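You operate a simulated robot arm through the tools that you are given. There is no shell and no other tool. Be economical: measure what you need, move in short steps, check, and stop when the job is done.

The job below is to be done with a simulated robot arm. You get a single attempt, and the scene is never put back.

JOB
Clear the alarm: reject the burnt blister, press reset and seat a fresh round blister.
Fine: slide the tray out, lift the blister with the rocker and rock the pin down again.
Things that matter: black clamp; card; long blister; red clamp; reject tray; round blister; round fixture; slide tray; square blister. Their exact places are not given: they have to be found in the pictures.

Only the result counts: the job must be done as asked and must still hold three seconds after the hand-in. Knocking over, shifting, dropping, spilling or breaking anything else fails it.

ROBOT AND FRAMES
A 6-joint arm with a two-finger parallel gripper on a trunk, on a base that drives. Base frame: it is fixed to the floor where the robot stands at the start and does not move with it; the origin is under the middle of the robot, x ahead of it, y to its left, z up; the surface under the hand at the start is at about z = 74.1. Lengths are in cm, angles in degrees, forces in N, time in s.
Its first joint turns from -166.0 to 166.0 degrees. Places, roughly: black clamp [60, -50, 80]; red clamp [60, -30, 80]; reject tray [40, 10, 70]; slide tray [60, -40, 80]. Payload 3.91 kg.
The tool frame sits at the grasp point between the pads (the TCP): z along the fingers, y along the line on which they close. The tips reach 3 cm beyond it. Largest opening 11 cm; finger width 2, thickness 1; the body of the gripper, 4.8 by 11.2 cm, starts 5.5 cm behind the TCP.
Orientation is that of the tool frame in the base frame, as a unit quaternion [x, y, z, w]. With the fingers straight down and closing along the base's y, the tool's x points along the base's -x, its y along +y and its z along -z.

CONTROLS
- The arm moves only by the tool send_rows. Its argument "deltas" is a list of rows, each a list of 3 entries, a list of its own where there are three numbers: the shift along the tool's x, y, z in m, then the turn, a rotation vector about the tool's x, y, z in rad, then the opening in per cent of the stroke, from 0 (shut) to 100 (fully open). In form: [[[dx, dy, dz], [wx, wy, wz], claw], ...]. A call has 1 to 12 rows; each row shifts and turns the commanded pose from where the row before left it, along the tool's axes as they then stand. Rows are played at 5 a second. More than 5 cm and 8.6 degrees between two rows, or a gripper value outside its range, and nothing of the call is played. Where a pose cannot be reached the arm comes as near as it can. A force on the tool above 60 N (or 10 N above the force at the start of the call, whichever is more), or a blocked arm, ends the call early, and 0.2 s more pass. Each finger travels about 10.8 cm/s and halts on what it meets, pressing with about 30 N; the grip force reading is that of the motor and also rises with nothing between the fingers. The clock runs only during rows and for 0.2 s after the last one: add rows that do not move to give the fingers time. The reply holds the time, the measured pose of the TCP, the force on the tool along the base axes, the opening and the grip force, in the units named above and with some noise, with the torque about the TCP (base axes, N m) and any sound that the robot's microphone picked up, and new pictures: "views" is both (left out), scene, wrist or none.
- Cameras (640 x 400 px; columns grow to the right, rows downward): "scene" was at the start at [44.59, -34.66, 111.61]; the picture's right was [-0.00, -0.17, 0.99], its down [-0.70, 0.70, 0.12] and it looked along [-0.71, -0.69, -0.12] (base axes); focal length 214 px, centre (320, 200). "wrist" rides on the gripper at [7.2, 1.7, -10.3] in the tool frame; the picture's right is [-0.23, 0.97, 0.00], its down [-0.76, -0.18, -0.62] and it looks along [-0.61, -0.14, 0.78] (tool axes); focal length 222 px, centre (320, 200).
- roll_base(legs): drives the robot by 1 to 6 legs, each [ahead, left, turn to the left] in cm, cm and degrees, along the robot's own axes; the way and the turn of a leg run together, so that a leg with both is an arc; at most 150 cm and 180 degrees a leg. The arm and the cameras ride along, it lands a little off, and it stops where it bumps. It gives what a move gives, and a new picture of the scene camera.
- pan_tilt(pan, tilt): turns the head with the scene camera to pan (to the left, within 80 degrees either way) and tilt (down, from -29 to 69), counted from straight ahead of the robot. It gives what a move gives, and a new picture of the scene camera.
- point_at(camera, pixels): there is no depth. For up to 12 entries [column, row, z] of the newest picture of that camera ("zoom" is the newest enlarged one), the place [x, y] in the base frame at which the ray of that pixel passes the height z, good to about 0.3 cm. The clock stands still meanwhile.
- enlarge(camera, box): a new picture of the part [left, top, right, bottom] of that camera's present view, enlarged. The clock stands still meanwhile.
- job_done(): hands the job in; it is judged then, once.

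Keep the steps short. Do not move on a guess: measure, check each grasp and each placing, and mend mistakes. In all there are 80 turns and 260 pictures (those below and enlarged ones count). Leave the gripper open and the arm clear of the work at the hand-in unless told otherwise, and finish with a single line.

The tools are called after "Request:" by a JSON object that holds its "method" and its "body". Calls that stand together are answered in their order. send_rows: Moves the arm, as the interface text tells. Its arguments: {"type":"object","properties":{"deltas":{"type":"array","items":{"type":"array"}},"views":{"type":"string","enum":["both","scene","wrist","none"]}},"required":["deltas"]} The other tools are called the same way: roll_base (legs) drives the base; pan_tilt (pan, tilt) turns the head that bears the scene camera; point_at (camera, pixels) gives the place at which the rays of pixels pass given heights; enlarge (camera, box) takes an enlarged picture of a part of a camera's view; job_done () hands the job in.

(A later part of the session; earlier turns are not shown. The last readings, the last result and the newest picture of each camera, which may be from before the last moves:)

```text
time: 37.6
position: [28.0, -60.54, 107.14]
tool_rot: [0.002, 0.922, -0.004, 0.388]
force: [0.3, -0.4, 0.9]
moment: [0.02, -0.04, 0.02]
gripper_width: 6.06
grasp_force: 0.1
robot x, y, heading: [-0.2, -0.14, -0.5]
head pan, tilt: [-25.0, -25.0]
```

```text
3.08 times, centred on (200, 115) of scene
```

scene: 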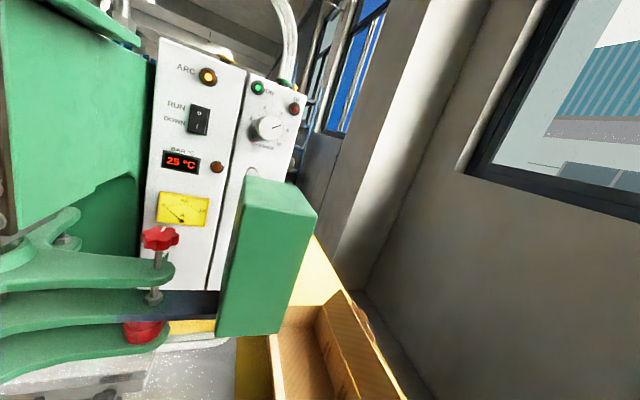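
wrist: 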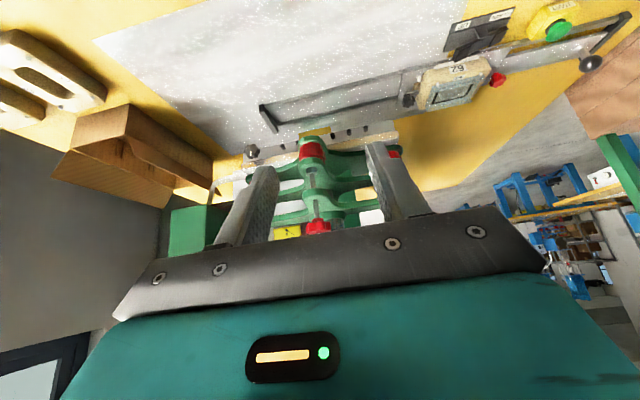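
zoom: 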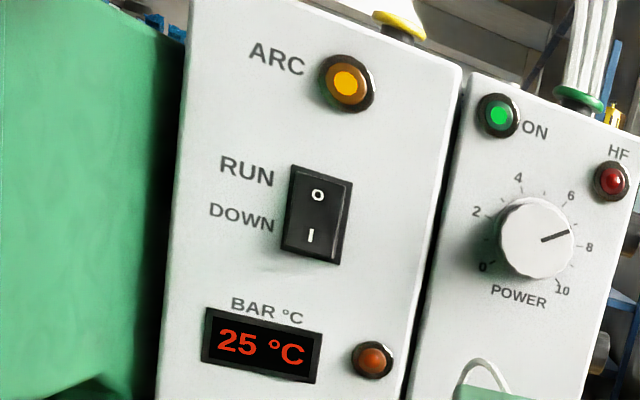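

The ARC lamp is lit; a yellow mushroom button sits on top of the cabinet (probably RESET). I rise to look at the cabinet's top.

Request:
{"method": "point_at", "body": {"camera": "scene", "pixels": [[228, 55, 110], [228, 55, 115], [228, 55, 120], [207, 77, 110], [207, 77, 115], [288, 85, 110], [288, 85, 115]]}}

Request:
{"method": "send_rows", "body": {"deltas": [[[-0.0344, 0, -0.036], [0, 0.1, 0], 55], [[-0.0344, 0, -0.036], [0, 0.1, 0], 55], [[-0.03, 0, -0.04], [0, 0, 0], 55], [[-0.025, 0, -0.043], [0, 0, 0], 55], [[-0.025, 0, -0.043], [0, 0, 0], 55], [[-0.025, 0, -0.043], [0, 0, 0], 55]], "views": "scene"}}

```text
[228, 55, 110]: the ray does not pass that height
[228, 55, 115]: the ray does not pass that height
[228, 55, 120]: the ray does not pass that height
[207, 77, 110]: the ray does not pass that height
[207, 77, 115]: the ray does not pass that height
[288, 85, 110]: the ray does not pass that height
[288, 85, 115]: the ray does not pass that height
```

```text
time: 39.0
position: [27.86, -60.64, 136.93]
tool_rot: [0.003, 0.956, -0.004, 0.294]
force: [-1.0, 0.4, -0.3]
moment: [0.0, 0.03, 0.0]
gripper_width: 6.03
grasp_force: 0.0
robot x, y, heading: [-0.32, -0.5, -0.1]
head pan, tilt: [-25.0, -25.0]
```

scene: 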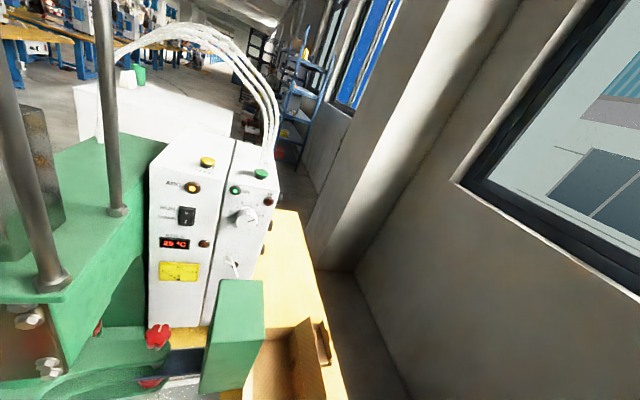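

Request:
{"method": "enlarge", "body": {"camera": "scene", "box": [160, 130, 290, 215]}}

Request:
{"method": "point_at", "body": {"camera": "scene", "pixels": [[207, 162, 115], [207, 162, 120], [207, 162, 125], [260, 173, 115], [193, 187, 115], [193, 187, 110], [170, 143, 115], [150, 180, 115], [235, 145, 115]]}}

```text
4.71 times, centred on (225, 172) of scene
```

zoom: 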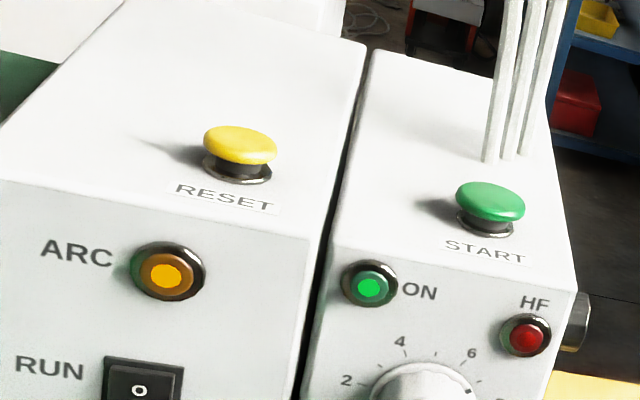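

```text
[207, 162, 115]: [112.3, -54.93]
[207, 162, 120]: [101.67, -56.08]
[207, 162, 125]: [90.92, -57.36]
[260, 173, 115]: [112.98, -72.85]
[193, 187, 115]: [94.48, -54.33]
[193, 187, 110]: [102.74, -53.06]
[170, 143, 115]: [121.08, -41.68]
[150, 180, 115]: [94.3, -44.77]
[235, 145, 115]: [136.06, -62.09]
```

RESET confirmed on top of the cabinet. I raise the camera for a second sighting to triangulate it.

Request:
{"method": "send_rows", "body": {"deltas": [[[-0.025, 0, -0.043], [0, 0, 0], 55], [[-0.025, 0, -0.043], [0, 0, 0], 55], [[-0.025, 0, -0.043], [0, 0, 0], 55], [[-0.02, 0, -0.035], [0, 0, 0], 55]], "views": "scene"}}

Request:
{"method": "enlarge", "body": {"camera": "scene", "box": [160, 180, 320, 280]}}

```text
time: 40.0
position: [28.85, -55.84, 142.31]
tool_rot: [0.004, 0.955, -0.007, 0.296]
force: [-0.1, -0.5, -1.0]
moment: [0.03, -0.01, 0.02]
gripper_width: 6.05
grasp_force: 0.3
out of reach, approached as far as the arm can: row 1, 2, 3, 4
robot x, y, heading: [0.23, -0.22, -0.2]
head pan, tilt: [-25.0, -25.0]
```

scene: 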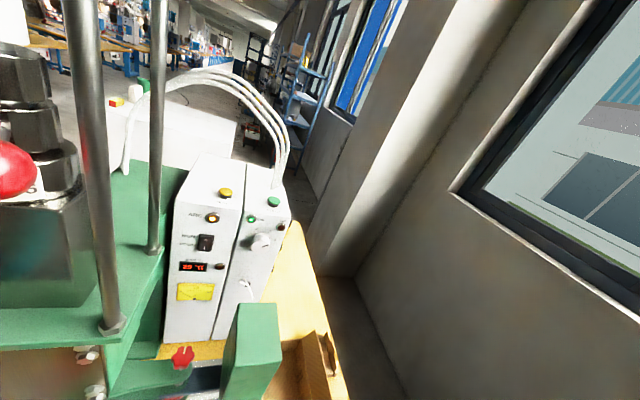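

```text
4.00 times, centred on (240, 230) of scene
```

zoom: 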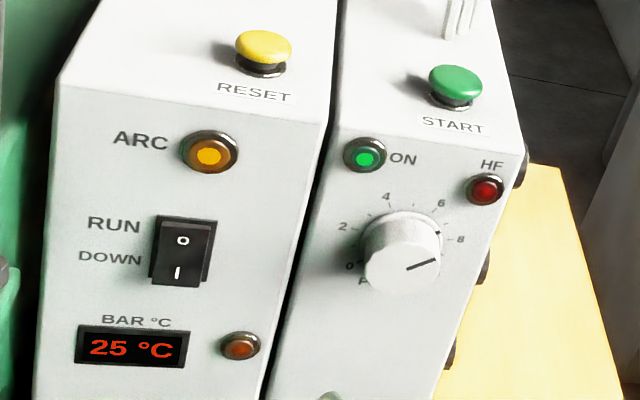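

Request:
{"method": "point_at", "body": {"camera": "scene", "pixels": [[225.5, 192, 115], [225.5, 192, 110], [225.5, 192, 105], [212.3, 217.5, 105], [212.3, 217.5, 110], [163, 342, 74.1], [273, 202, 110]]}}

Request:
{"method": "pan_tilt", "body": {"pan": -30, "tilt": -15}}

```text
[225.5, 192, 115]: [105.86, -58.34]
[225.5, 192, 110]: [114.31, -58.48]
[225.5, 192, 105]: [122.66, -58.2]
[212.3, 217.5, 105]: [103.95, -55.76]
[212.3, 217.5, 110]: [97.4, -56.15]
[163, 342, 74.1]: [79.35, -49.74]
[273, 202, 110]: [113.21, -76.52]
```

```text
time: 40.7
position: [28.7, -55.91, 142.37]
tool_rot: [0.004, 0.955, -0.008, 0.297]
force: [-0.4, 0.0, 0.6]
moment: [0.0, 0.02, 0.0]
gripper_width: 6.05
grasp_force: 0.1
robot x, y, heading: [-0.08, -0.18, -0.5]
head pan, tilt: [-30.0, -15.0]
```

scene: 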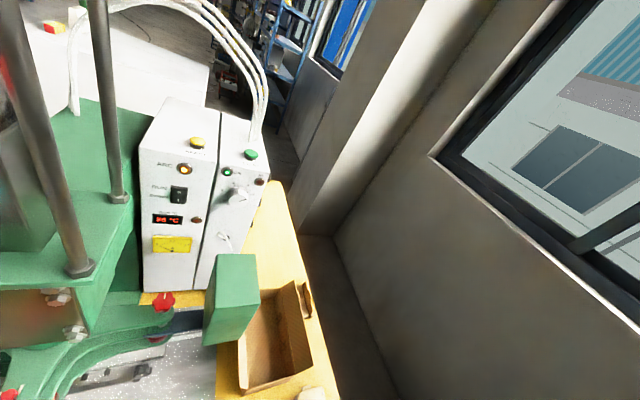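

RESET is about [82, -58.4, 129]. First the blister: I bring the tool back vertical, and over the rocker area, staying away from the press.

Request:
{"method": "send_rows", "body": {"deltas": [[[0, 0.02, 0], [0, 0.15, 0], 40], [[0, 0.045, 0], [0, 0.15, 0], 40], [[0, 0.045, 0], [0, 0.15, 0], 40], [[0, 0.045, 0], [0, 0.15, 0], 40], [[0, 0.045, 0], [0, 0, 0], 20], [[0, 0.045, 0], [0, 0, 0], 20], [[0, 0.045, 0], [0, 0, 0], 20], [[0, 0.045, 0], [0, 0, 0], 20], [[0, 0.045, 0], [0, 0, 0], 20], [[0, 0.045, 0], [0, 0, 0], 10], [[-0.02, 0.01, 0.045], [0, 0, 0], 0], [[-0.02, 0, 0.045], [0, 0, 0], 0]], "views": "none"}}

Request:
{"method": "send_rows", "body": {"deltas": [[[-0.02, 0, 0.045], [0, 0, 0], 0], [[-0.02, 0, 0.045], [0, 0, 0], 0], [[-0.02, 0, 0.045], [0, 0, 0], 0], [[0, 0, 0.045], [0, 0, 0], 0], [[0, 0, 0.045], [0, 0, 0], 0], [[0, 0, 0.045], [0, 0, 0], 0], [[0, 0, 0], [0, 0, 0], 0]], "views": "both"}}

Request:
{"method": "pan_tilt", "body": {"pan": 10, "tilt": 30}}

```text
refused: row 11 steps farther than a row can; nothing moved
```

```text
time: 42.3
position: [49.05, -56.12, 123.37]
tool_rot: [0.002, 0.956, -0.003, 0.294]
force: [0.4, 0.5, -0.4]
moment: [0.0, -0.03, 0.01]
gripper_width: 0.0
grasp_force: 30.3
robot x, y, heading: [-0.21, 0.13, -0.4]
head pan, tilt: [-30.0, -15.0]
```

scene: 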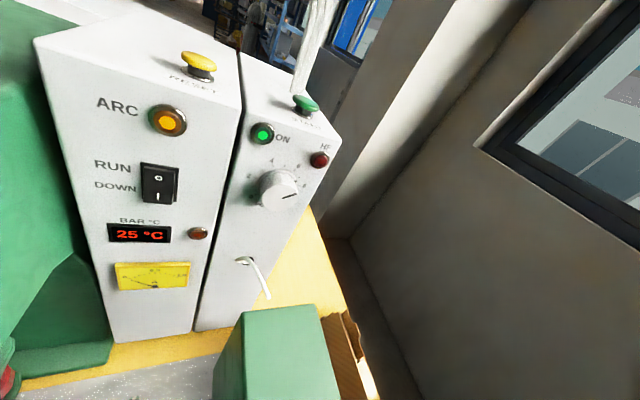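
wrist: 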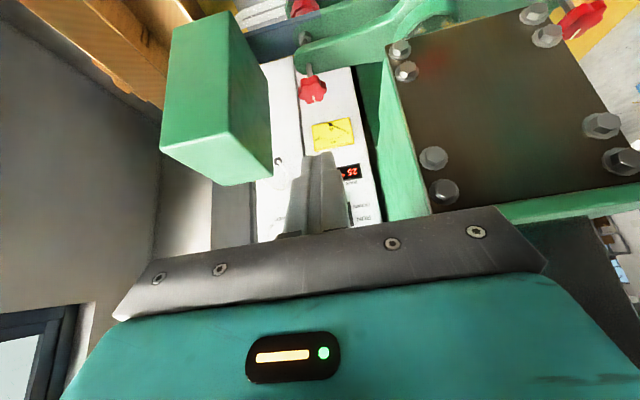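

```text
time: 43.5
position: [48.91, -56.18, 123.29]
tool_rot: [0.001, 0.956, -0.003, 0.294]
force: [-0.3, 0.2, 0.0]
moment: [0.04, -0.01, 0.01]
gripper_width: 0.0
grasp_force: 30.4
robot x, y, heading: [0.04, -0.25, -0.0]
head pan, tilt: [10.0, 30.0]
```

scene: 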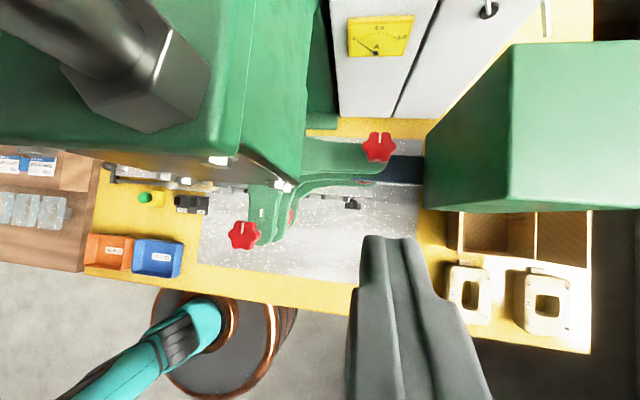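

A mis-sent batch moved the arm forward, but it is free. While here I take a closer sighting of RESET.

Request:
{"method": "pan_tilt", "body": {"pan": -20, "tilt": -15}}

Request:
{"method": "enlarge", "body": {"camera": "scene", "box": [100, 20, 340, 170]}}

```text
time: 44.6
position: [48.86, -56.22, 123.33]
tool_rot: [0.002, 0.956, -0.004, 0.294]
force: [0.4, 0.6, -0.1]
moment: [-0.01, 0.0, -0.01]
gripper_width: 0.04
grasp_force: 30.2
robot x, y, heading: [-0.22, -0.02, -0.4]
head pan, tilt: [-20.0, -15.0]
```

scene: 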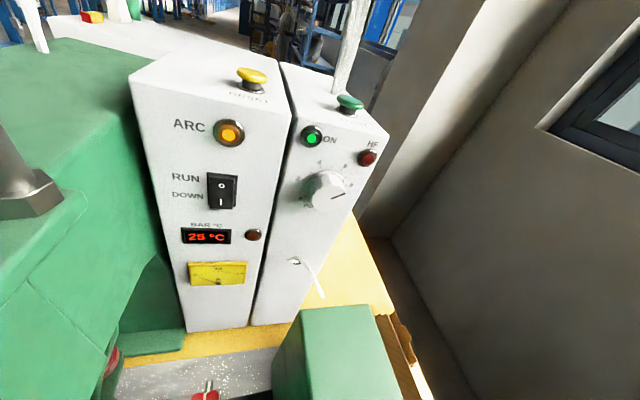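

```text
2.67 times, centred on (220, 95) of scene
```

zoom: 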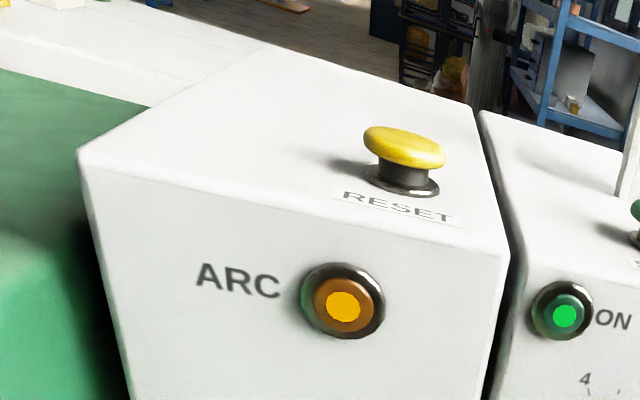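

Request:
{"method": "point_at", "body": {"camera": "scene", "pixels": [[252, 74, 124], [252, 74, 128], [251, 89.4, 122], [251, 89.4, 126], [131, 82, 122], [131, 82, 126], [187, 331, 74.1], [250, 327, 74.1], [290, 117, 122], [290, 117, 126]]}}

```text
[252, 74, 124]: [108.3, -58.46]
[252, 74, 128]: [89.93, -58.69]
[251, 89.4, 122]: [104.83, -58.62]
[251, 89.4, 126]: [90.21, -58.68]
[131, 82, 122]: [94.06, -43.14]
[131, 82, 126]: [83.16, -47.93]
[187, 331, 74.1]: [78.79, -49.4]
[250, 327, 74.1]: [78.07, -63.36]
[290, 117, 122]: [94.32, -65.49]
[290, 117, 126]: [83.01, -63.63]
```

RESET cap fixed at about [84.3, -58.6, top ~130]. Now back out along -x, then make the tool vertical and travel to the left.

Request:
{"method": "send_rows", "body": {"deltas": [[[0.041, 0, -0.028], [0, 0, 0], 0], [[0.041, 0, -0.028], [0, 0, 0], 0], [[0.041, 0, -0.028], [0, 0, 0], 0], [[0.033, 0, -0.0226], [0, 0, 0], 0], [[0, 0.01, 0], [0, 0.15, 0], 0], [[0, 0.03, 0], [0, 0.15, 0], 0], [[0, 0.045, 0], [0, 0.15, 0], 0], [[0, 0.045, 0], [0, 0.145, 0], 0], [[0, 0.045, 0], [0, 0, 0], 0], [[0, 0.045, 0], [0, 0, 0], 0], [[0, 0.045, 0.01], [0, 0, 0], 0], [[0, 0.045, 0.02], [0, 0, 0], 0]], "views": "none"}}

Request:
{"method": "send_rows", "body": {"deltas": [[[0, 0.045, 0.02], [0, 0, 0], 0], [[0, 0.045, 0.02], [0, 0, 0], 0], [[0, 0.045, 0], [0, 0, 0], 0], [[-0.045, 0, 0.02], [0, 0, 0], 0], [[-0.045, 0, 0.02], [0, 0, 0], 0], [[-0.04, 0, 0.02], [0, 0, 0], 0]], "views": "wrist"}}

Request:
{"method": "pan_tilt", "body": {"pan": 0, "tilt": 0}}

```text
time: 47.2
position: [30.11, -24.81, 119.78]
tool_rot: [0.002, 1.0, -0.003, 0.001]
force: [0.9, 0.0, -0.4]
moment: [0.07, 0.06, -0.05]
gripper_width: 0.0
grasp_force: 30.2
robot x, y, heading: [0.14, -0.18, -0.4]
head pan, tilt: [-20.0, -15.0]
```

```text
time: 48.6
position: [43.24, -11.2, 109.99]
tool_rot: [0.003, 1.0, -0.003, 0.002]
force: [-0.7, -1.1, 0.4]
moment: [0.01, -0.08, 0.03]
gripper_width: 0.02
grasp_force: 29.8
robot x, y, heading: [0.19, -0.08, -0.0]
head pan, tilt: [-20.0, -15.0]
```

wrist: 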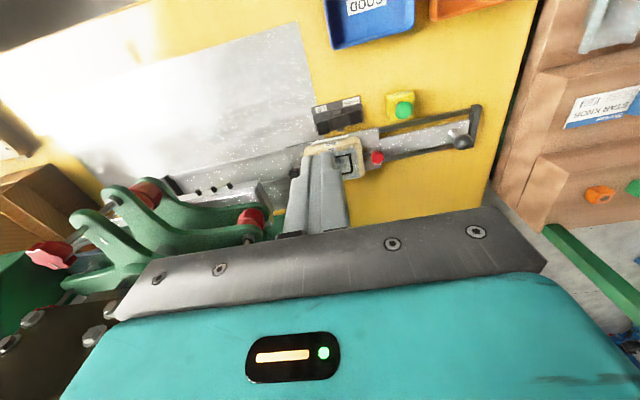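

```text
time: 49.4
position: [43.35, -11.21, 110.06]
tool_rot: [0.003, 1.0, -0.002, 0.001]
force: [0.3, 0.9, 0.2]
moment: [-0.03, -0.04, 0.01]
gripper_width: 0.0
grasp_force: 30.4
robot x, y, heading: [-0.21, -0.37, -0.2]
head pan, tilt: [0.0, 0.0]
```

scene: 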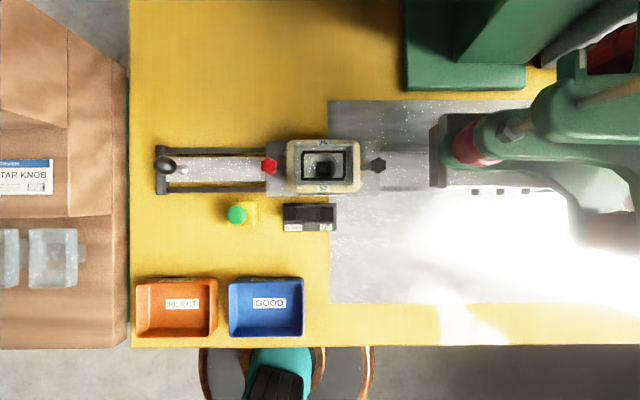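

Now over the UP end of the rocker (about [52.2,-12.0]), fingers shut, to z=88.

Request:
{"method": "send_rows", "body": {"deltas": [[[-0.045, -0.004, 0], [0, 0, 0], 0], [[-0.0445, -0.004, 0], [0, 0, 0], 0], [[0, 0, 0.045], [0, 0, 0], 0], [[0, 0, 0.045], [0, 0, 0], 0], [[0, 0, 0.045], [0, 0, 0], 0], [[0, 0, 0.045], [0, 0, 0], 0], [[0, 0, 0.04], [0, 0, 0], 0]], "views": "both"}}

```text
time: 51.0
position: [52.25, -12.25, 88.27]
tool_rot: [0.003, 1.0, -0.003, 0.001]
force: [-0.1, 0.2, -0.6]
moment: [0.0, 0.0, 0.02]
gripper_width: 0.0
grasp_force: 30.2
robot x, y, heading: [-0.02, 0.14, -0.2]
head pan, tilt: [0.0, 0.0]
```

scene: 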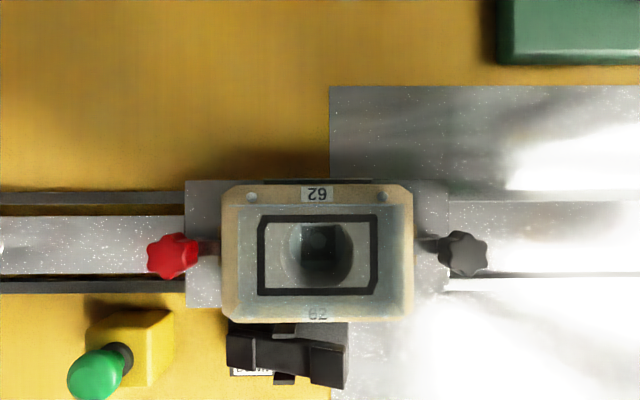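
wrist: 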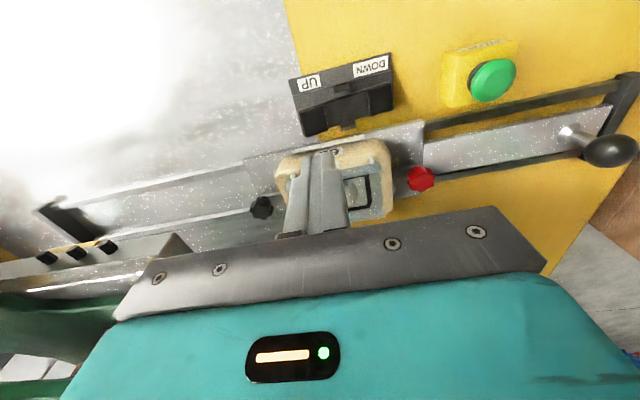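

Request:
{"method": "point_at", "body": {"camera": "scene", "pixels": [[328, 363, 79], [328, 363, 80], [242, 350, 78], [320, 250, 80], [321, 253, 77], [222, 250, 80], [413, 250, 80], [263, 253, 79.5], [378, 253, 79.5], [318, 322, 80], [318, 185, 80], [245, 208, 80]]}}

Request:
{"method": "point_at", "body": {"camera": "wrist", "pixels": [[312, 118, 79], [312, 118, 80], [380, 98, 78]]}}

Request:
{"method": "enlarge", "body": {"camera": "scene", "box": [190, 160, 450, 330]}}

Request:
{"method": "enlarge", "body": {"camera": "wrist", "box": [260, 30, 440, 150]}}

```text
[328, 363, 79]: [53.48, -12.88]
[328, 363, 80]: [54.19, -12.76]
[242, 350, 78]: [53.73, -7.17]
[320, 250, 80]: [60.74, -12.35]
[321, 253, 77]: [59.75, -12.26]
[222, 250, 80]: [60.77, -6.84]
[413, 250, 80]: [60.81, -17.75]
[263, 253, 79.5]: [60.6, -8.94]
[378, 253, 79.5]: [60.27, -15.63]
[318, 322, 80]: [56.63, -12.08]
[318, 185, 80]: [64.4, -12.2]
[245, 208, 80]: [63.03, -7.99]
```

```text
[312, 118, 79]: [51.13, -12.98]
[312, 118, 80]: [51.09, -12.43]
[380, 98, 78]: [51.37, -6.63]
```

```text
2.35 times, centred on (320, 245) of scene
```

zoom: 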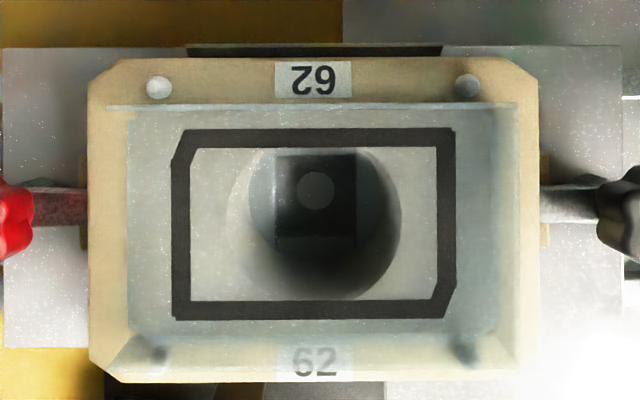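

```text
3.33 times, centred on (350, 90) of wrist
```

zoom: 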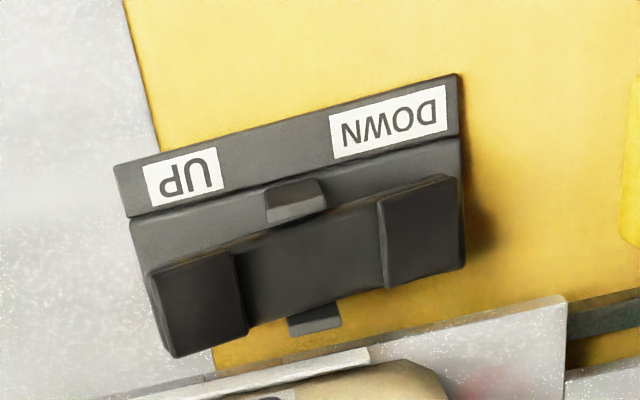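

UP pad at about [52.1, -12.7]. I press it down slowly.

Request:
{"method": "send_rows", "body": {"deltas": [[[0, -0.004, 0.03], [0, 0, 0], 0], [[0, 0, 0.01], [0, 0, 0], 0], [[0, 0, 0.007], [0, 0, 0], 0], [[0, 0, 0.007], [0, 0, 0], 0], [[0, 0, 0.006], [0, 0, 0], 0], [[0, 0, 0.006], [0, 0, 0], 0], [[0, 0, 0.005], [0, 0, 0], 0]], "views": "both"}}

```text
time: 52.6
position: [52.12, -12.79, 81.08]
tool_rot: [0.003, 1.0, -0.002, 0.001]
force: [-0.7, -1.0, 2.5]
moment: [-0.03, 0.02, -0.03]
gripper_width: 0.01
grasp_force: 29.8
robot x, y, heading: [-0.05, -0.18, -0.3]
head pan, tilt: [0.0, 0.0]
```

scene: 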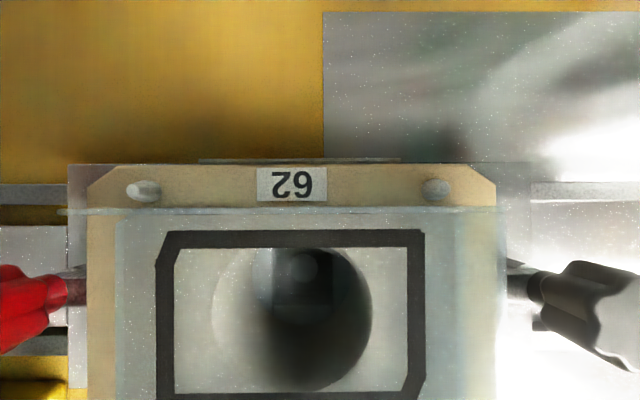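
wrist: 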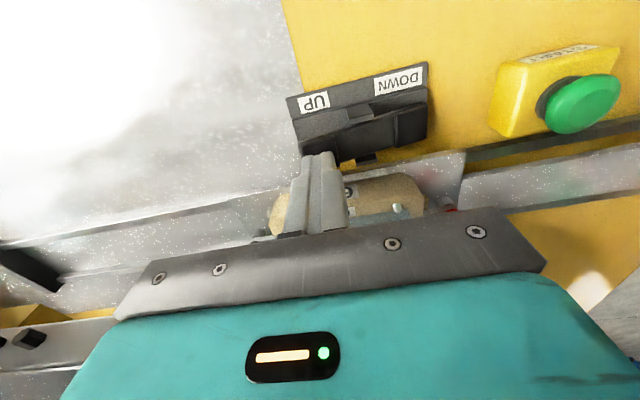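

Light contact (2.5 N). I press on.

Request:
{"method": "send_rows", "body": {"deltas": [[[0, 0, 0.005], [0, 0, 0], 0], [[0, 0, 0.005], [0, 0, 0], 0], [[0, 0, 0.004], [0, 0, 0], 0], [[0, 0, 0.004], [0, 0, 0], 0], [[0, 0, 0.003], [0, 0, 0], 0]], "views": "both"}}

```text
time: 53.8
position: [52.2, -12.8, 79.62]
tool_rot: [0.002, 1.0, -0.004, 0.005]
force: [-11.8, 2.2, 18.7]
moment: [0.26, 0.48, 0.08]
gripper_width: 0.02
grasp_force: 30.5
robot x, y, heading: [-0.03, 0.04, -0.4]
head pan, tilt: [0.0, 0.0]
stopped in row 5: the force on the tool passed its limit at 67 N (the readings are from after the stop); the commanded pose is now the measured one
```

scene: 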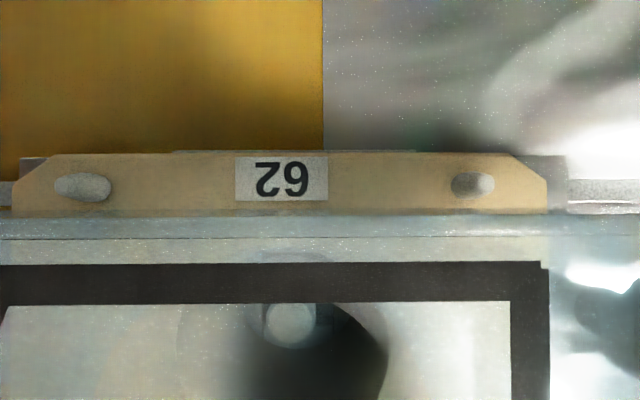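
wrist: 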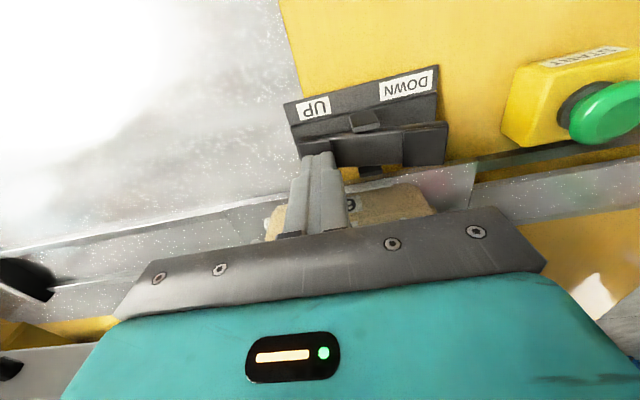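

The rocker has flipped to UP and the blister is raised. I retreat up and inspect.

Request:
{"method": "send_rows", "body": {"deltas": [[[0, 0, -0.03], [0, 0, 0], 0], [[0, 0, -0.045], [0, 0, 0], 0], [[0, 0, -0.045], [0, 0, 0], 0], [[0, 0, -0.045], [0, 0, 0], 50], [[0, 0, -0.03], [0, 0, 0], 50], [[0, 0, 0], [0, 0, 0], 50]], "views": "both"}}

Request:
{"method": "enlarge", "body": {"camera": "scene", "box": [200, 130, 440, 280]}}

Request:
{"method": "enlarge", "body": {"camera": "wrist", "box": [220, 60, 460, 210]}}

```text
time: 55.2
position: [52.47, -12.71, 99.06]
tool_rot: [0.003, 1.0, -0.003, 0.005]
force: [0.1, 0.5, 0.0]
moment: [0.0, 0.01, -0.02]
gripper_width: 5.51
grasp_force: 0.0
robot x, y, heading: [0.01, -0.06, -0.2]
head pan, tilt: [0.0, 0.0]
```

scene: 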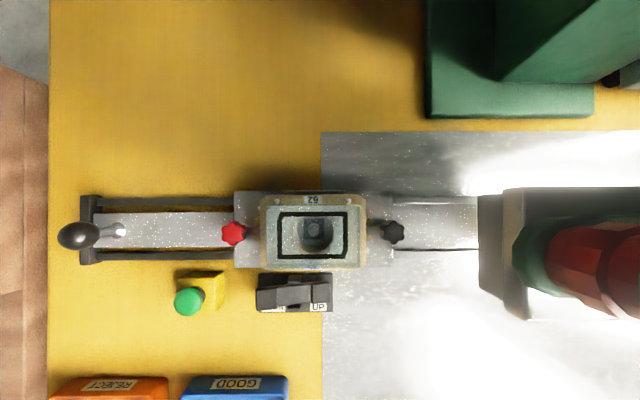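
wrist: 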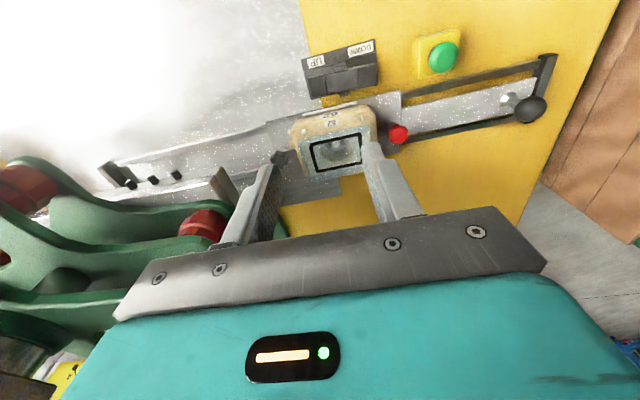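

```text
2.67 times, centred on (320, 205) of scene
```

zoom: 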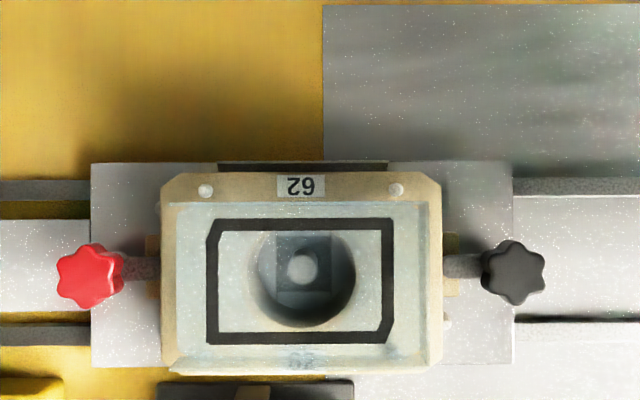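

```text
2.67 times, centred on (340, 135) of wrist
```

zoom: 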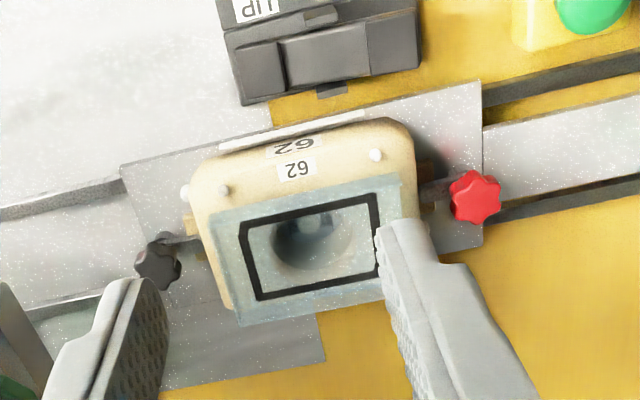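

The blister sheet stands above the fixture. I measure its height using the same frame corners in both views.

Request:
{"method": "point_at", "body": {"camera": "scene", "pixels": [[277.6, 258.6, 80], [277.6, 258.6, 84], [346.2, 258.6, 80], [346.2, 258.6, 84], [348, 212, 80], [348, 212, 84], [264.5, 206, 82], [360.1, 206, 82], [361, 268, 82], [262, 268, 82]]}}

Request:
{"method": "point_at", "body": {"camera": "wrist", "pixels": [[361.7, 132.4, 80], [361.7, 132.4, 84], [310, 145.5, 80], [310, 145.5, 84], [316.7, 172.5, 80], [316.7, 172.5, 84], [299, 140, 82], [370, 125, 82], [310, 182, 82]]}}

```text
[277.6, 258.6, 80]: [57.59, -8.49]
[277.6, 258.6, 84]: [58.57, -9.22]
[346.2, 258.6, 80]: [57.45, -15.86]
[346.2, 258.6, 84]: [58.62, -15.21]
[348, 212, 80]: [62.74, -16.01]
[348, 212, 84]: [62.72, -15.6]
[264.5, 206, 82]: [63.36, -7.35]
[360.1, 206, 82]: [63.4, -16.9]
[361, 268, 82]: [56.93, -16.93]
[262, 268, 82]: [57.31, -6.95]
```

```text
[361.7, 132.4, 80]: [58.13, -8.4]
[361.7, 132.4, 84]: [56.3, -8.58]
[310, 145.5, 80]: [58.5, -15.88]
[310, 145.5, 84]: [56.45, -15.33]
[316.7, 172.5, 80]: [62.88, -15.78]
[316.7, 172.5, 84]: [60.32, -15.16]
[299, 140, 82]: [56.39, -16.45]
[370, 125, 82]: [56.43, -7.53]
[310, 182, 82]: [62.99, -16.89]
```

Sheet at z≈80.9, spanning x 56.8–63.3, y −7.4…−16.9 (centre [60.1, −12.15]). I turn the gripper 90° to close along x.

Request:
{"method": "send_rows", "body": {"deltas": [[[0, 0, -0.02], [0, 0, 0.145], 90], [[0, 0, 0], [0, 0, 0.145], 90], [[0, 0, 0], [0, 0, 0.145], 90], [[0, 0, 0], [0, 0, 0.145], 90], [[0, 0, 0], [0, 0, 0.145], 90], [[0, 0, 0], [0, 0, 0.145], 90], [[0, 0, 0], [0, 0, 0.145], 90], [[0, 0, 0], [0, 0, 0.145], 90], [[0, 0, 0], [0, 0, 0.145], 90], [[0, 0, 0], [0, 0, 0.145], 90], [[0, 0, 0], [0, 0, 0.12], 90]], "views": "both"}}

```text
time: 57.6
position: [52.11, -12.83, 100.97]
tool_rot: [0.71, 0.705, 0.001, 0.005]
force: [0.7, 0.0, -0.1]
moment: [-0.01, 0.01, 0.01]
gripper_width: 9.9
grasp_force: 0.1
robot x, y, heading: [0.16, -0.21, -0.2]
head pan, tilt: [0.0, 0.0]
```

scene: 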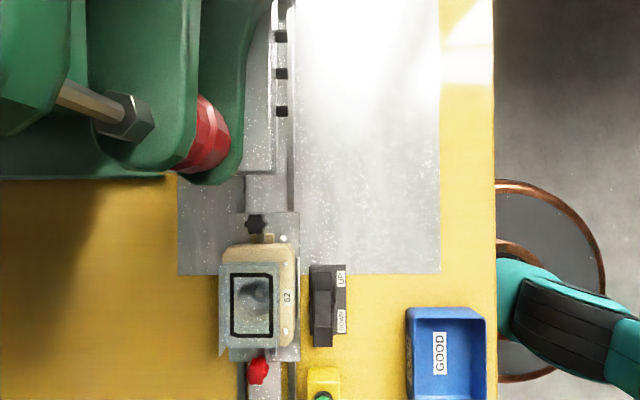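
wrist: 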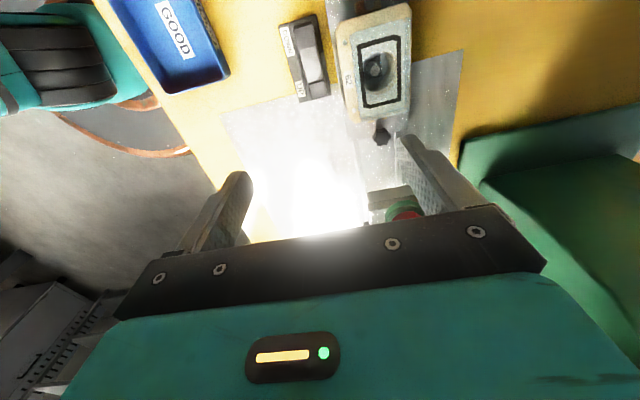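

In this turn the scene camera would sit near the press, so I turn the other way (180° round).

Request:
{"method": "send_rows", "body": {"deltas": [[[0, 0, 0], [0, 0, -0.145], 90], [[0, 0, 0], [0, 0, -0.145], 90], [[0, 0, 0], [0, 0, -0.145], 90], [[0, 0, 0], [0, 0, -0.145], 90], [[0, 0, 0], [0, 0, -0.145], 90], [[0, 0, 0], [0, 0, -0.145], 90], [[0, 0, 0], [0, 0, -0.145], 90], [[0, 0, 0], [0, 0, -0.145], 90], [[0, 0, 0], [0, 0, -0.145], 90], [[0, 0, 0], [0, 0, -0.145], 90], [[0, 0, 0], [0, 0, -0.145], 90]], "views": "none"}}

Request:
{"method": "send_rows", "body": {"deltas": [[[0, 0, 0], [0, 0, -0.145], 90], [[0, 0, 0], [0, 0, -0.145], 90], [[0, 0, 0], [0, 0, -0.145], 90], [[0, 0, 0], [0, 0, -0.145], 90], [[0, 0, 0], [0, 0, -0.145], 90], [[0, 0, 0], [0, 0, -0.145], 90], [[0, 0, 0], [0, 0, -0.145], 90], [[0, 0, 0], [0, 0, -0.145], 90], [[0, 0, 0], [0, 0, -0.145], 90], [[0, 0, 0], [0, 0, -0.145], 90], [[0, 0, 0], [0, 0, -0.09], 90]], "views": "both"}}

```text
time: 60.0
position: [52.1, -12.62, 100.95]
tool_rot: [-0.011, 1.0, -0.004, 0.005]
force: [0.6, -0.1, 0.2]
moment: [0.05, 0.01, 0.01]
gripper_width: 9.91
grasp_force: 0.0
robot x, y, heading: [-0.12, -0.08, -0.2]
head pan, tilt: [0.0, 0.0]
```

```text
time: 62.4
position: [52.15, -12.73, 100.87]
tool_rot: [-0.704, 0.71, -0.005, 0.001]
force: [-0.9, 0.7, 0.6]
moment: [0.0, -0.01, 0.0]
gripper_width: 9.92
grasp_force: 0.0
robot x, y, heading: [-0.03, -0.13, -0.2]
head pan, tilt: [0.0, 0.0]
```

scene: 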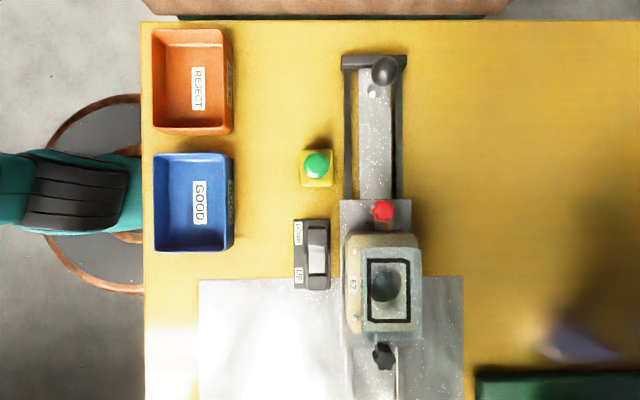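
wrist: 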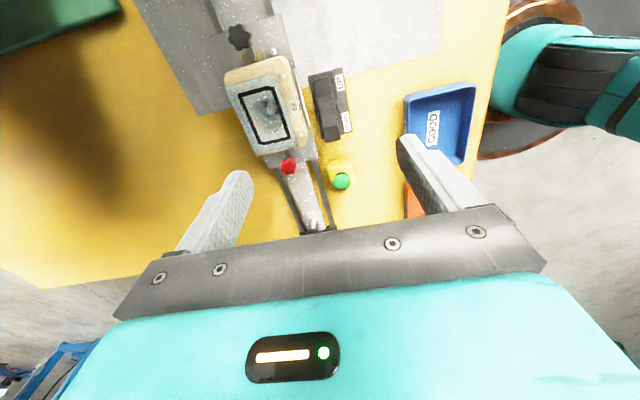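

Request:
{"method": "enlarge", "body": {"camera": "scene", "box": [310, 190, 470, 390]}}

Request:
{"method": "enlarge", "body": {"camera": "wrist", "box": [190, 10, 370, 190]}}

Request:
{"method": "point_at", "body": {"camera": "scene", "pixels": [[152, 30, 77], [231, 30, 77], [152, 132, 77], [231, 132, 77], [192, 88, 75], [165, 40, 75], [220, 122, 75], [317, 245, 78], [317, 275, 78]]}}

```text
2.00 times, centred on (390, 290) of scene
```

zoom: 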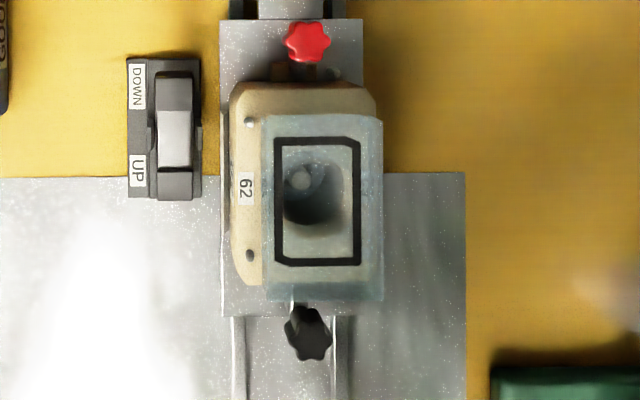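

```text
2.22 times, centred on (280, 100) of wrist
```

zoom: 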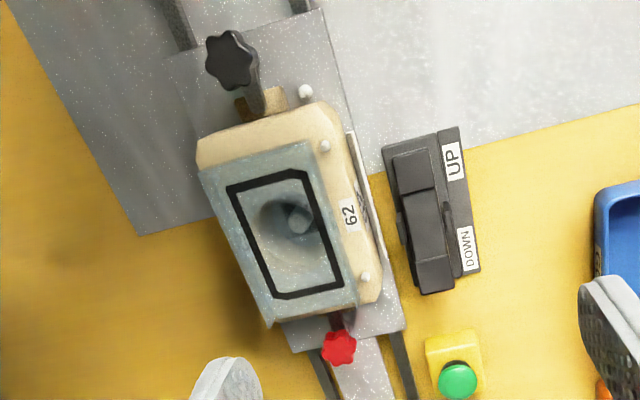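

```text
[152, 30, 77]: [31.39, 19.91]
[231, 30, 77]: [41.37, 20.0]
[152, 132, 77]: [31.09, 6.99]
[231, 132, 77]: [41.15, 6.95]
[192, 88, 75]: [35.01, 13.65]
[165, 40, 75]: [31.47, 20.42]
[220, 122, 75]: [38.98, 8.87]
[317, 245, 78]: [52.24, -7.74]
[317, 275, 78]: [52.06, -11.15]
```

Request:
{"method": "point_at", "body": {"camera": "scene", "pixels": [[368.5, 259, 80], [368.5, 259, 84], [368.5, 322.5, 80], [368.5, 322.5, 84], [409, 321, 80], [409, 321, 84], [361, 248.5, 82], [421.5, 249, 82], [362.5, 339, 82], [421.5, 339, 82]]}}

Request:
{"method": "point_at", "body": {"camera": "wrist", "pixels": [[291.3, 139.2, 80], [291.3, 139.2, 84], [274.2, 86.5, 80], [274.2, 86.5, 84], [238.2, 93.8, 80], [238.2, 93.8, 84]]}}

```text
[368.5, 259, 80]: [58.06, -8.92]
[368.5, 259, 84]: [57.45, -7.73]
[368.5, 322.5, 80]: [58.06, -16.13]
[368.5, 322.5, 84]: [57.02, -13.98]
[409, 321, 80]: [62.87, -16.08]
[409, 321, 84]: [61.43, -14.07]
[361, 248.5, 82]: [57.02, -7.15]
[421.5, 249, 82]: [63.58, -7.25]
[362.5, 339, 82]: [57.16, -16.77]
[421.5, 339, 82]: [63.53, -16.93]
```

```text
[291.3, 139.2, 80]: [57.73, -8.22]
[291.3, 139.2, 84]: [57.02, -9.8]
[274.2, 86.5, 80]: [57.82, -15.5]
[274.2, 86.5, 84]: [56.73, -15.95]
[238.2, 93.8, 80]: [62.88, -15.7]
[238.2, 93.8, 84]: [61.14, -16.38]
```

Request:
{"method": "point_at", "body": {"camera": "scene", "pixels": [[354, 251, 78], [354, 251, 82], [355, 317.5, 78], [355, 317.5, 82], [352.5, 283.5, 78], [352.5, 283.5, 82], [375, 279, 75], [375, 279, 80]]}}

Request:
{"method": "point_at", "body": {"camera": "wrist", "pixels": [[300.4, 135.2, 78], [300.4, 135.2, 82], [281.9, 76.2, 78], [281.9, 76.2, 82], [293, 106.5, 78], [293, 106.5, 82]]}}

```text
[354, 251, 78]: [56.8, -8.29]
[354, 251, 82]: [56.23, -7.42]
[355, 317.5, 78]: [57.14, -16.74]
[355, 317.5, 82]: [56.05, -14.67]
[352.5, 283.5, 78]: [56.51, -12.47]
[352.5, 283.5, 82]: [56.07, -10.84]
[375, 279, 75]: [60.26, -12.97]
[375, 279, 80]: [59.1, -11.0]
```

```text
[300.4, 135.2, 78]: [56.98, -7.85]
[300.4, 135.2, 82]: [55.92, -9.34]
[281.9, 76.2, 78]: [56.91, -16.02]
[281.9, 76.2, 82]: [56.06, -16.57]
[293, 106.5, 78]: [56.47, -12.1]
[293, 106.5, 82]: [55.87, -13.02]
```

Fixture top is ~78.5, sheet ~80.9. I centre over [60.2, −12.2] and lower to z=88 first.

Request:
{"method": "send_rows", "body": {"deltas": [[[-0.0025, -0.04, 0], [0, 0, 0], 95], [[-0.0025, -0.041, 0], [0, 0, 0], 95], [[0, 0, 0.045], [0, 0, 0], 95], [[0, 0, 0.045], [0, 0, 0], 95], [[0, 0, 0.038], [0, 0, 0], 95], [[0, 0, 0], [0, 0, 0], 95]], "views": "both"}}

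```text
time: 63.8
position: [60.26, -12.25, 87.81]
tool_rot: [-0.703, 0.711, -0.005, 0.001]
force: [-0.4, 0.4, -0.3]
moment: [-0.04, 0.02, -0.03]
gripper_width: 10.46
grasp_force: 0.0
robot x, y, heading: [0.25, 0.16, -0.2]
head pan, tilt: [0.0, 0.0]
```

scene: 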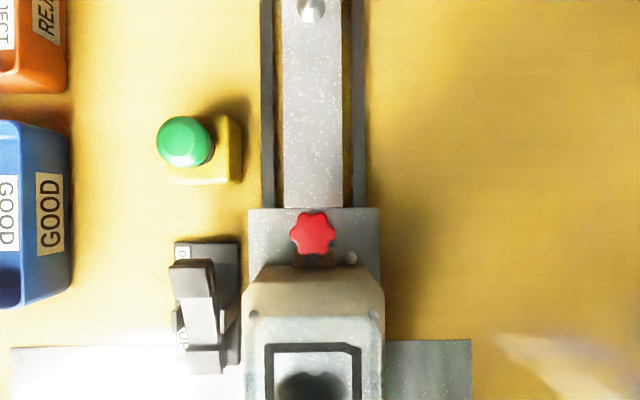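
wrist: 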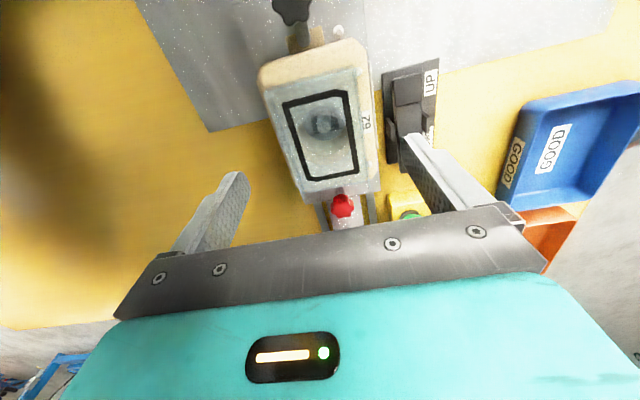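

Request:
{"method": "send_rows", "body": {"deltas": [[[0, 0, 0.03], [0, 0, 0], 90], [[0, 0, 0.025], [0, 0, 0], 90], [[0, 0, 0], [0, 0, 0], 75], [[0, 0, 0], [0, 0, 0], 70], [[0, 0, 0], [0, 0, 0], 70]], "views": "both"}}

```text
time: 65.0
position: [60.6, -12.33, 82.49]
tool_rot: [-0.703, 0.711, -0.005, 0.0]
force: [-0.1, 0.4, -1.3]
moment: [0.0, 0.01, -0.02]
gripper_width: 7.69
grasp_force: 0.0
robot x, y, heading: [0.1, -0.02, -0.2]
head pan, tilt: [0.0, 0.0]
```

scene: 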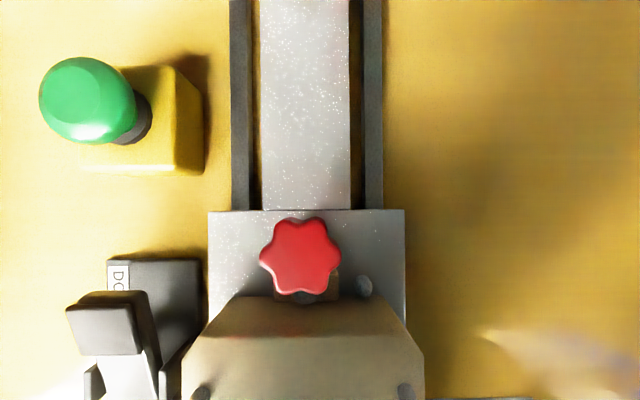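
wrist: 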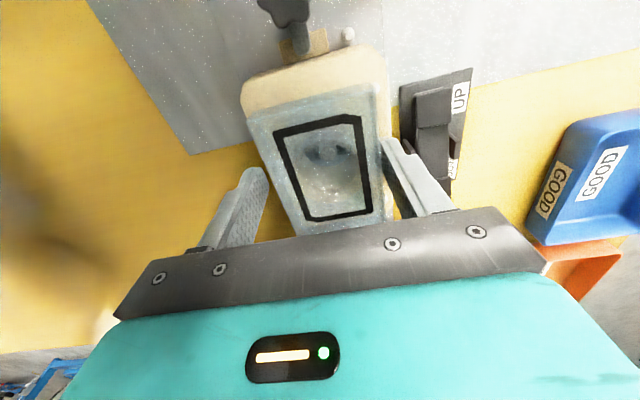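

Request:
{"method": "send_rows", "body": {"deltas": [[[0, 0.003, 0], [0, 0, 0], 70], [[0, 0, 0], [0, 0, 0], 65], [[0, 0, 0], [0, 0, 0], 60], [[0, 0, 0], [0, 0, 0], 57], [[0, 0, 0], [0, 0, 0], 54], [[0, 0, 0], [0, 0, 0], 54]], "views": "wrist"}}

Request:
{"method": "enlarge", "body": {"camera": "wrist", "box": [200, 60, 440, 240]}}

```text
time: 66.4
position: [60.09, -12.27, 82.48]
tool_rot: [-0.703, 0.711, -0.007, 0.0]
force: [0.9, 0.2, 0.4]
moment: [-0.01, 0.02, -0.01]
gripper_width: 6.1
grasp_force: 30.0
robot x, y, heading: [-0.2, -0.18, -0.3]
head pan, tilt: [0.0, 0.0]
```

wrist: 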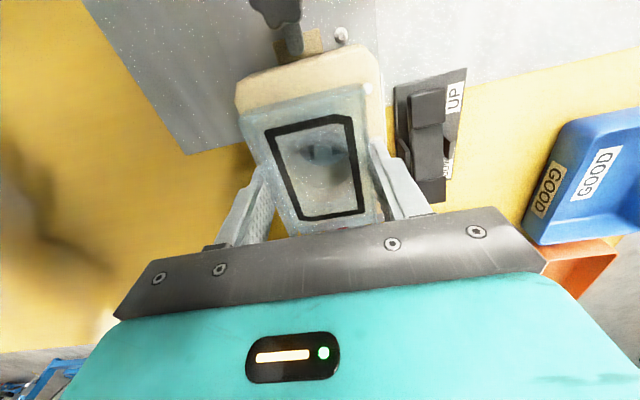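

```text
2.22 times, centred on (320, 150) of wrist
```

zoom: 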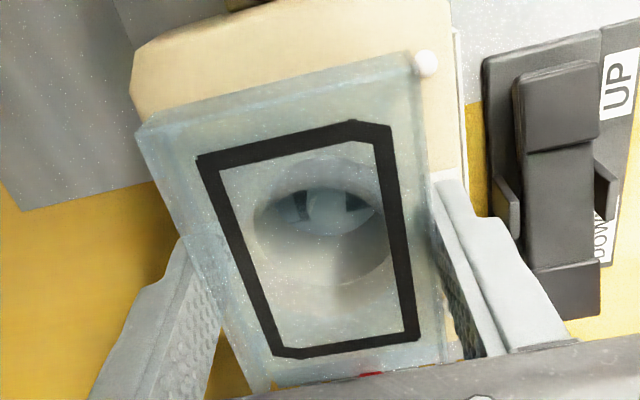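

Gripped at 6.1 cm. I tighten and lift slowly.

Request:
{"method": "send_rows", "body": {"deltas": [[[0, 0, 0], [0, 0, 0], 48], [[0, 0, -0.01], [0, 0, 0], 48], [[0, 0, -0.015], [0, 0, 0], 48], [[0, 0, -0.02], [0, 0, 0], 48], [[0, 0, -0.03], [0, 0, 0], 48], [[0, 0, -0.04], [0, 0, 0], 48]], "views": "both"}}

```text
time: 67.8
position: [60.16, -12.05, 94.34]
tool_rot: [-0.703, 0.711, -0.004, 0.0]
force: [0.3, 0.1, -0.4]
moment: [-0.01, 0.0, 0.0]
gripper_width: 6.09
grasp_force: 29.8
robot x, y, heading: [0.07, 0.08, -0.2]
head pan, tilt: [0.0, 0.0]
```

scene: 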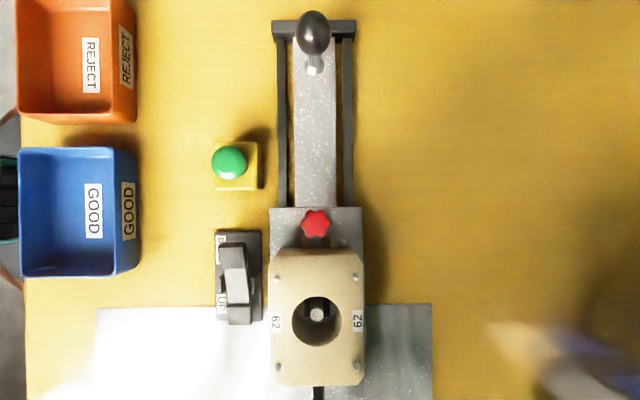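
wrist: 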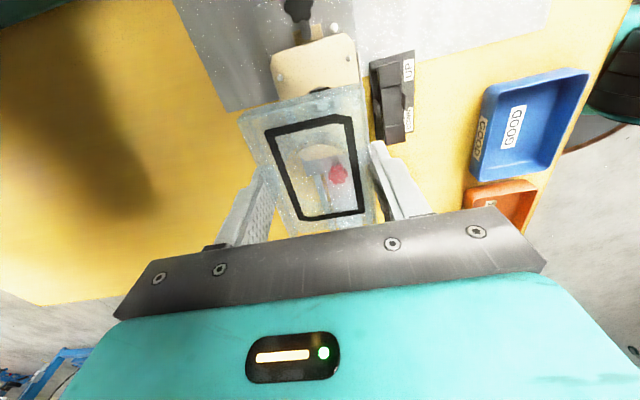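

Blister lifted out. I carry it over the reject tray (centre [36.3, 13.5]).

Request:
{"method": "send_rows", "body": {"deltas": [[[-0.032, 0.0299, 0], [0, 0, 0], 48], [[-0.032, 0.0299, 0], [0, 0, 0], 48], [[-0.032, 0.0299, 0], [0, 0, 0], 48], [[-0.032, 0.0299, 0], [0, 0, 0], 48], [[-0.032, 0.0299, 0], [0, 0, 0], 48], [[-0.032, 0.0299, 0], [0, 0, 0], 48], [[-0.032, 0.0299, 0], [0, 0, 0], 48], [[-0.032, 0.0299, 0], [0, 0, 0], 48], [[0, 0, 0.03], [0, 0, 0], 48]], "views": "both"}}

```text
time: 69.8
position: [36.5, 13.34, 90.84]
tool_rot: [-0.703, 0.711, -0.005, 0.0]
force: [-0.3, 0.4, -0.3]
moment: [-0.04, -0.02, 0.02]
gripper_width: 6.09
grasp_force: 29.8
robot x, y, heading: [0.28, -0.13, -0.2]
head pan, tilt: [0.0, 0.0]
```

scene: 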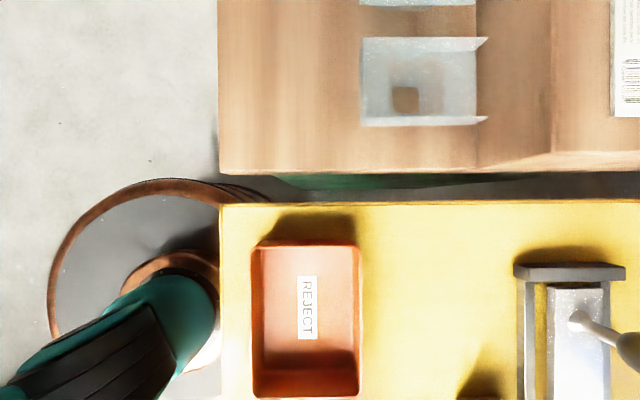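
wrist: 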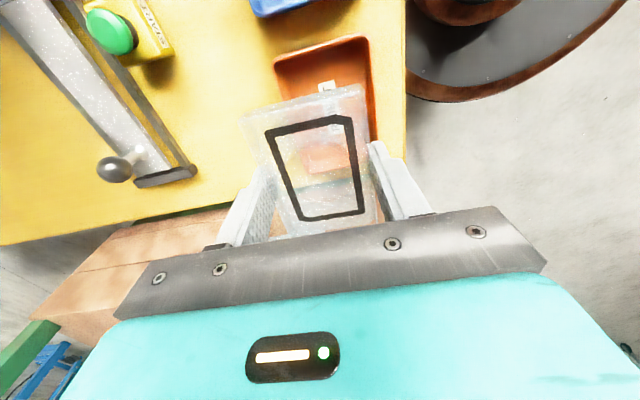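

Request:
{"method": "point_at", "body": {"camera": "scene", "pixels": [[251, 245, 78], [360, 245, 78], [254, 396, 78], [359, 396, 78], [265, 250, 75], [352, 352, 75], [265, 352, 75]]}}

```text
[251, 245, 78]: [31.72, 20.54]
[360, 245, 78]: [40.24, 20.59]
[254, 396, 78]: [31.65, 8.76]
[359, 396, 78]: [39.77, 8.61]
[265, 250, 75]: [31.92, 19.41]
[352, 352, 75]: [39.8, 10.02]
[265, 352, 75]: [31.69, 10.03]
```

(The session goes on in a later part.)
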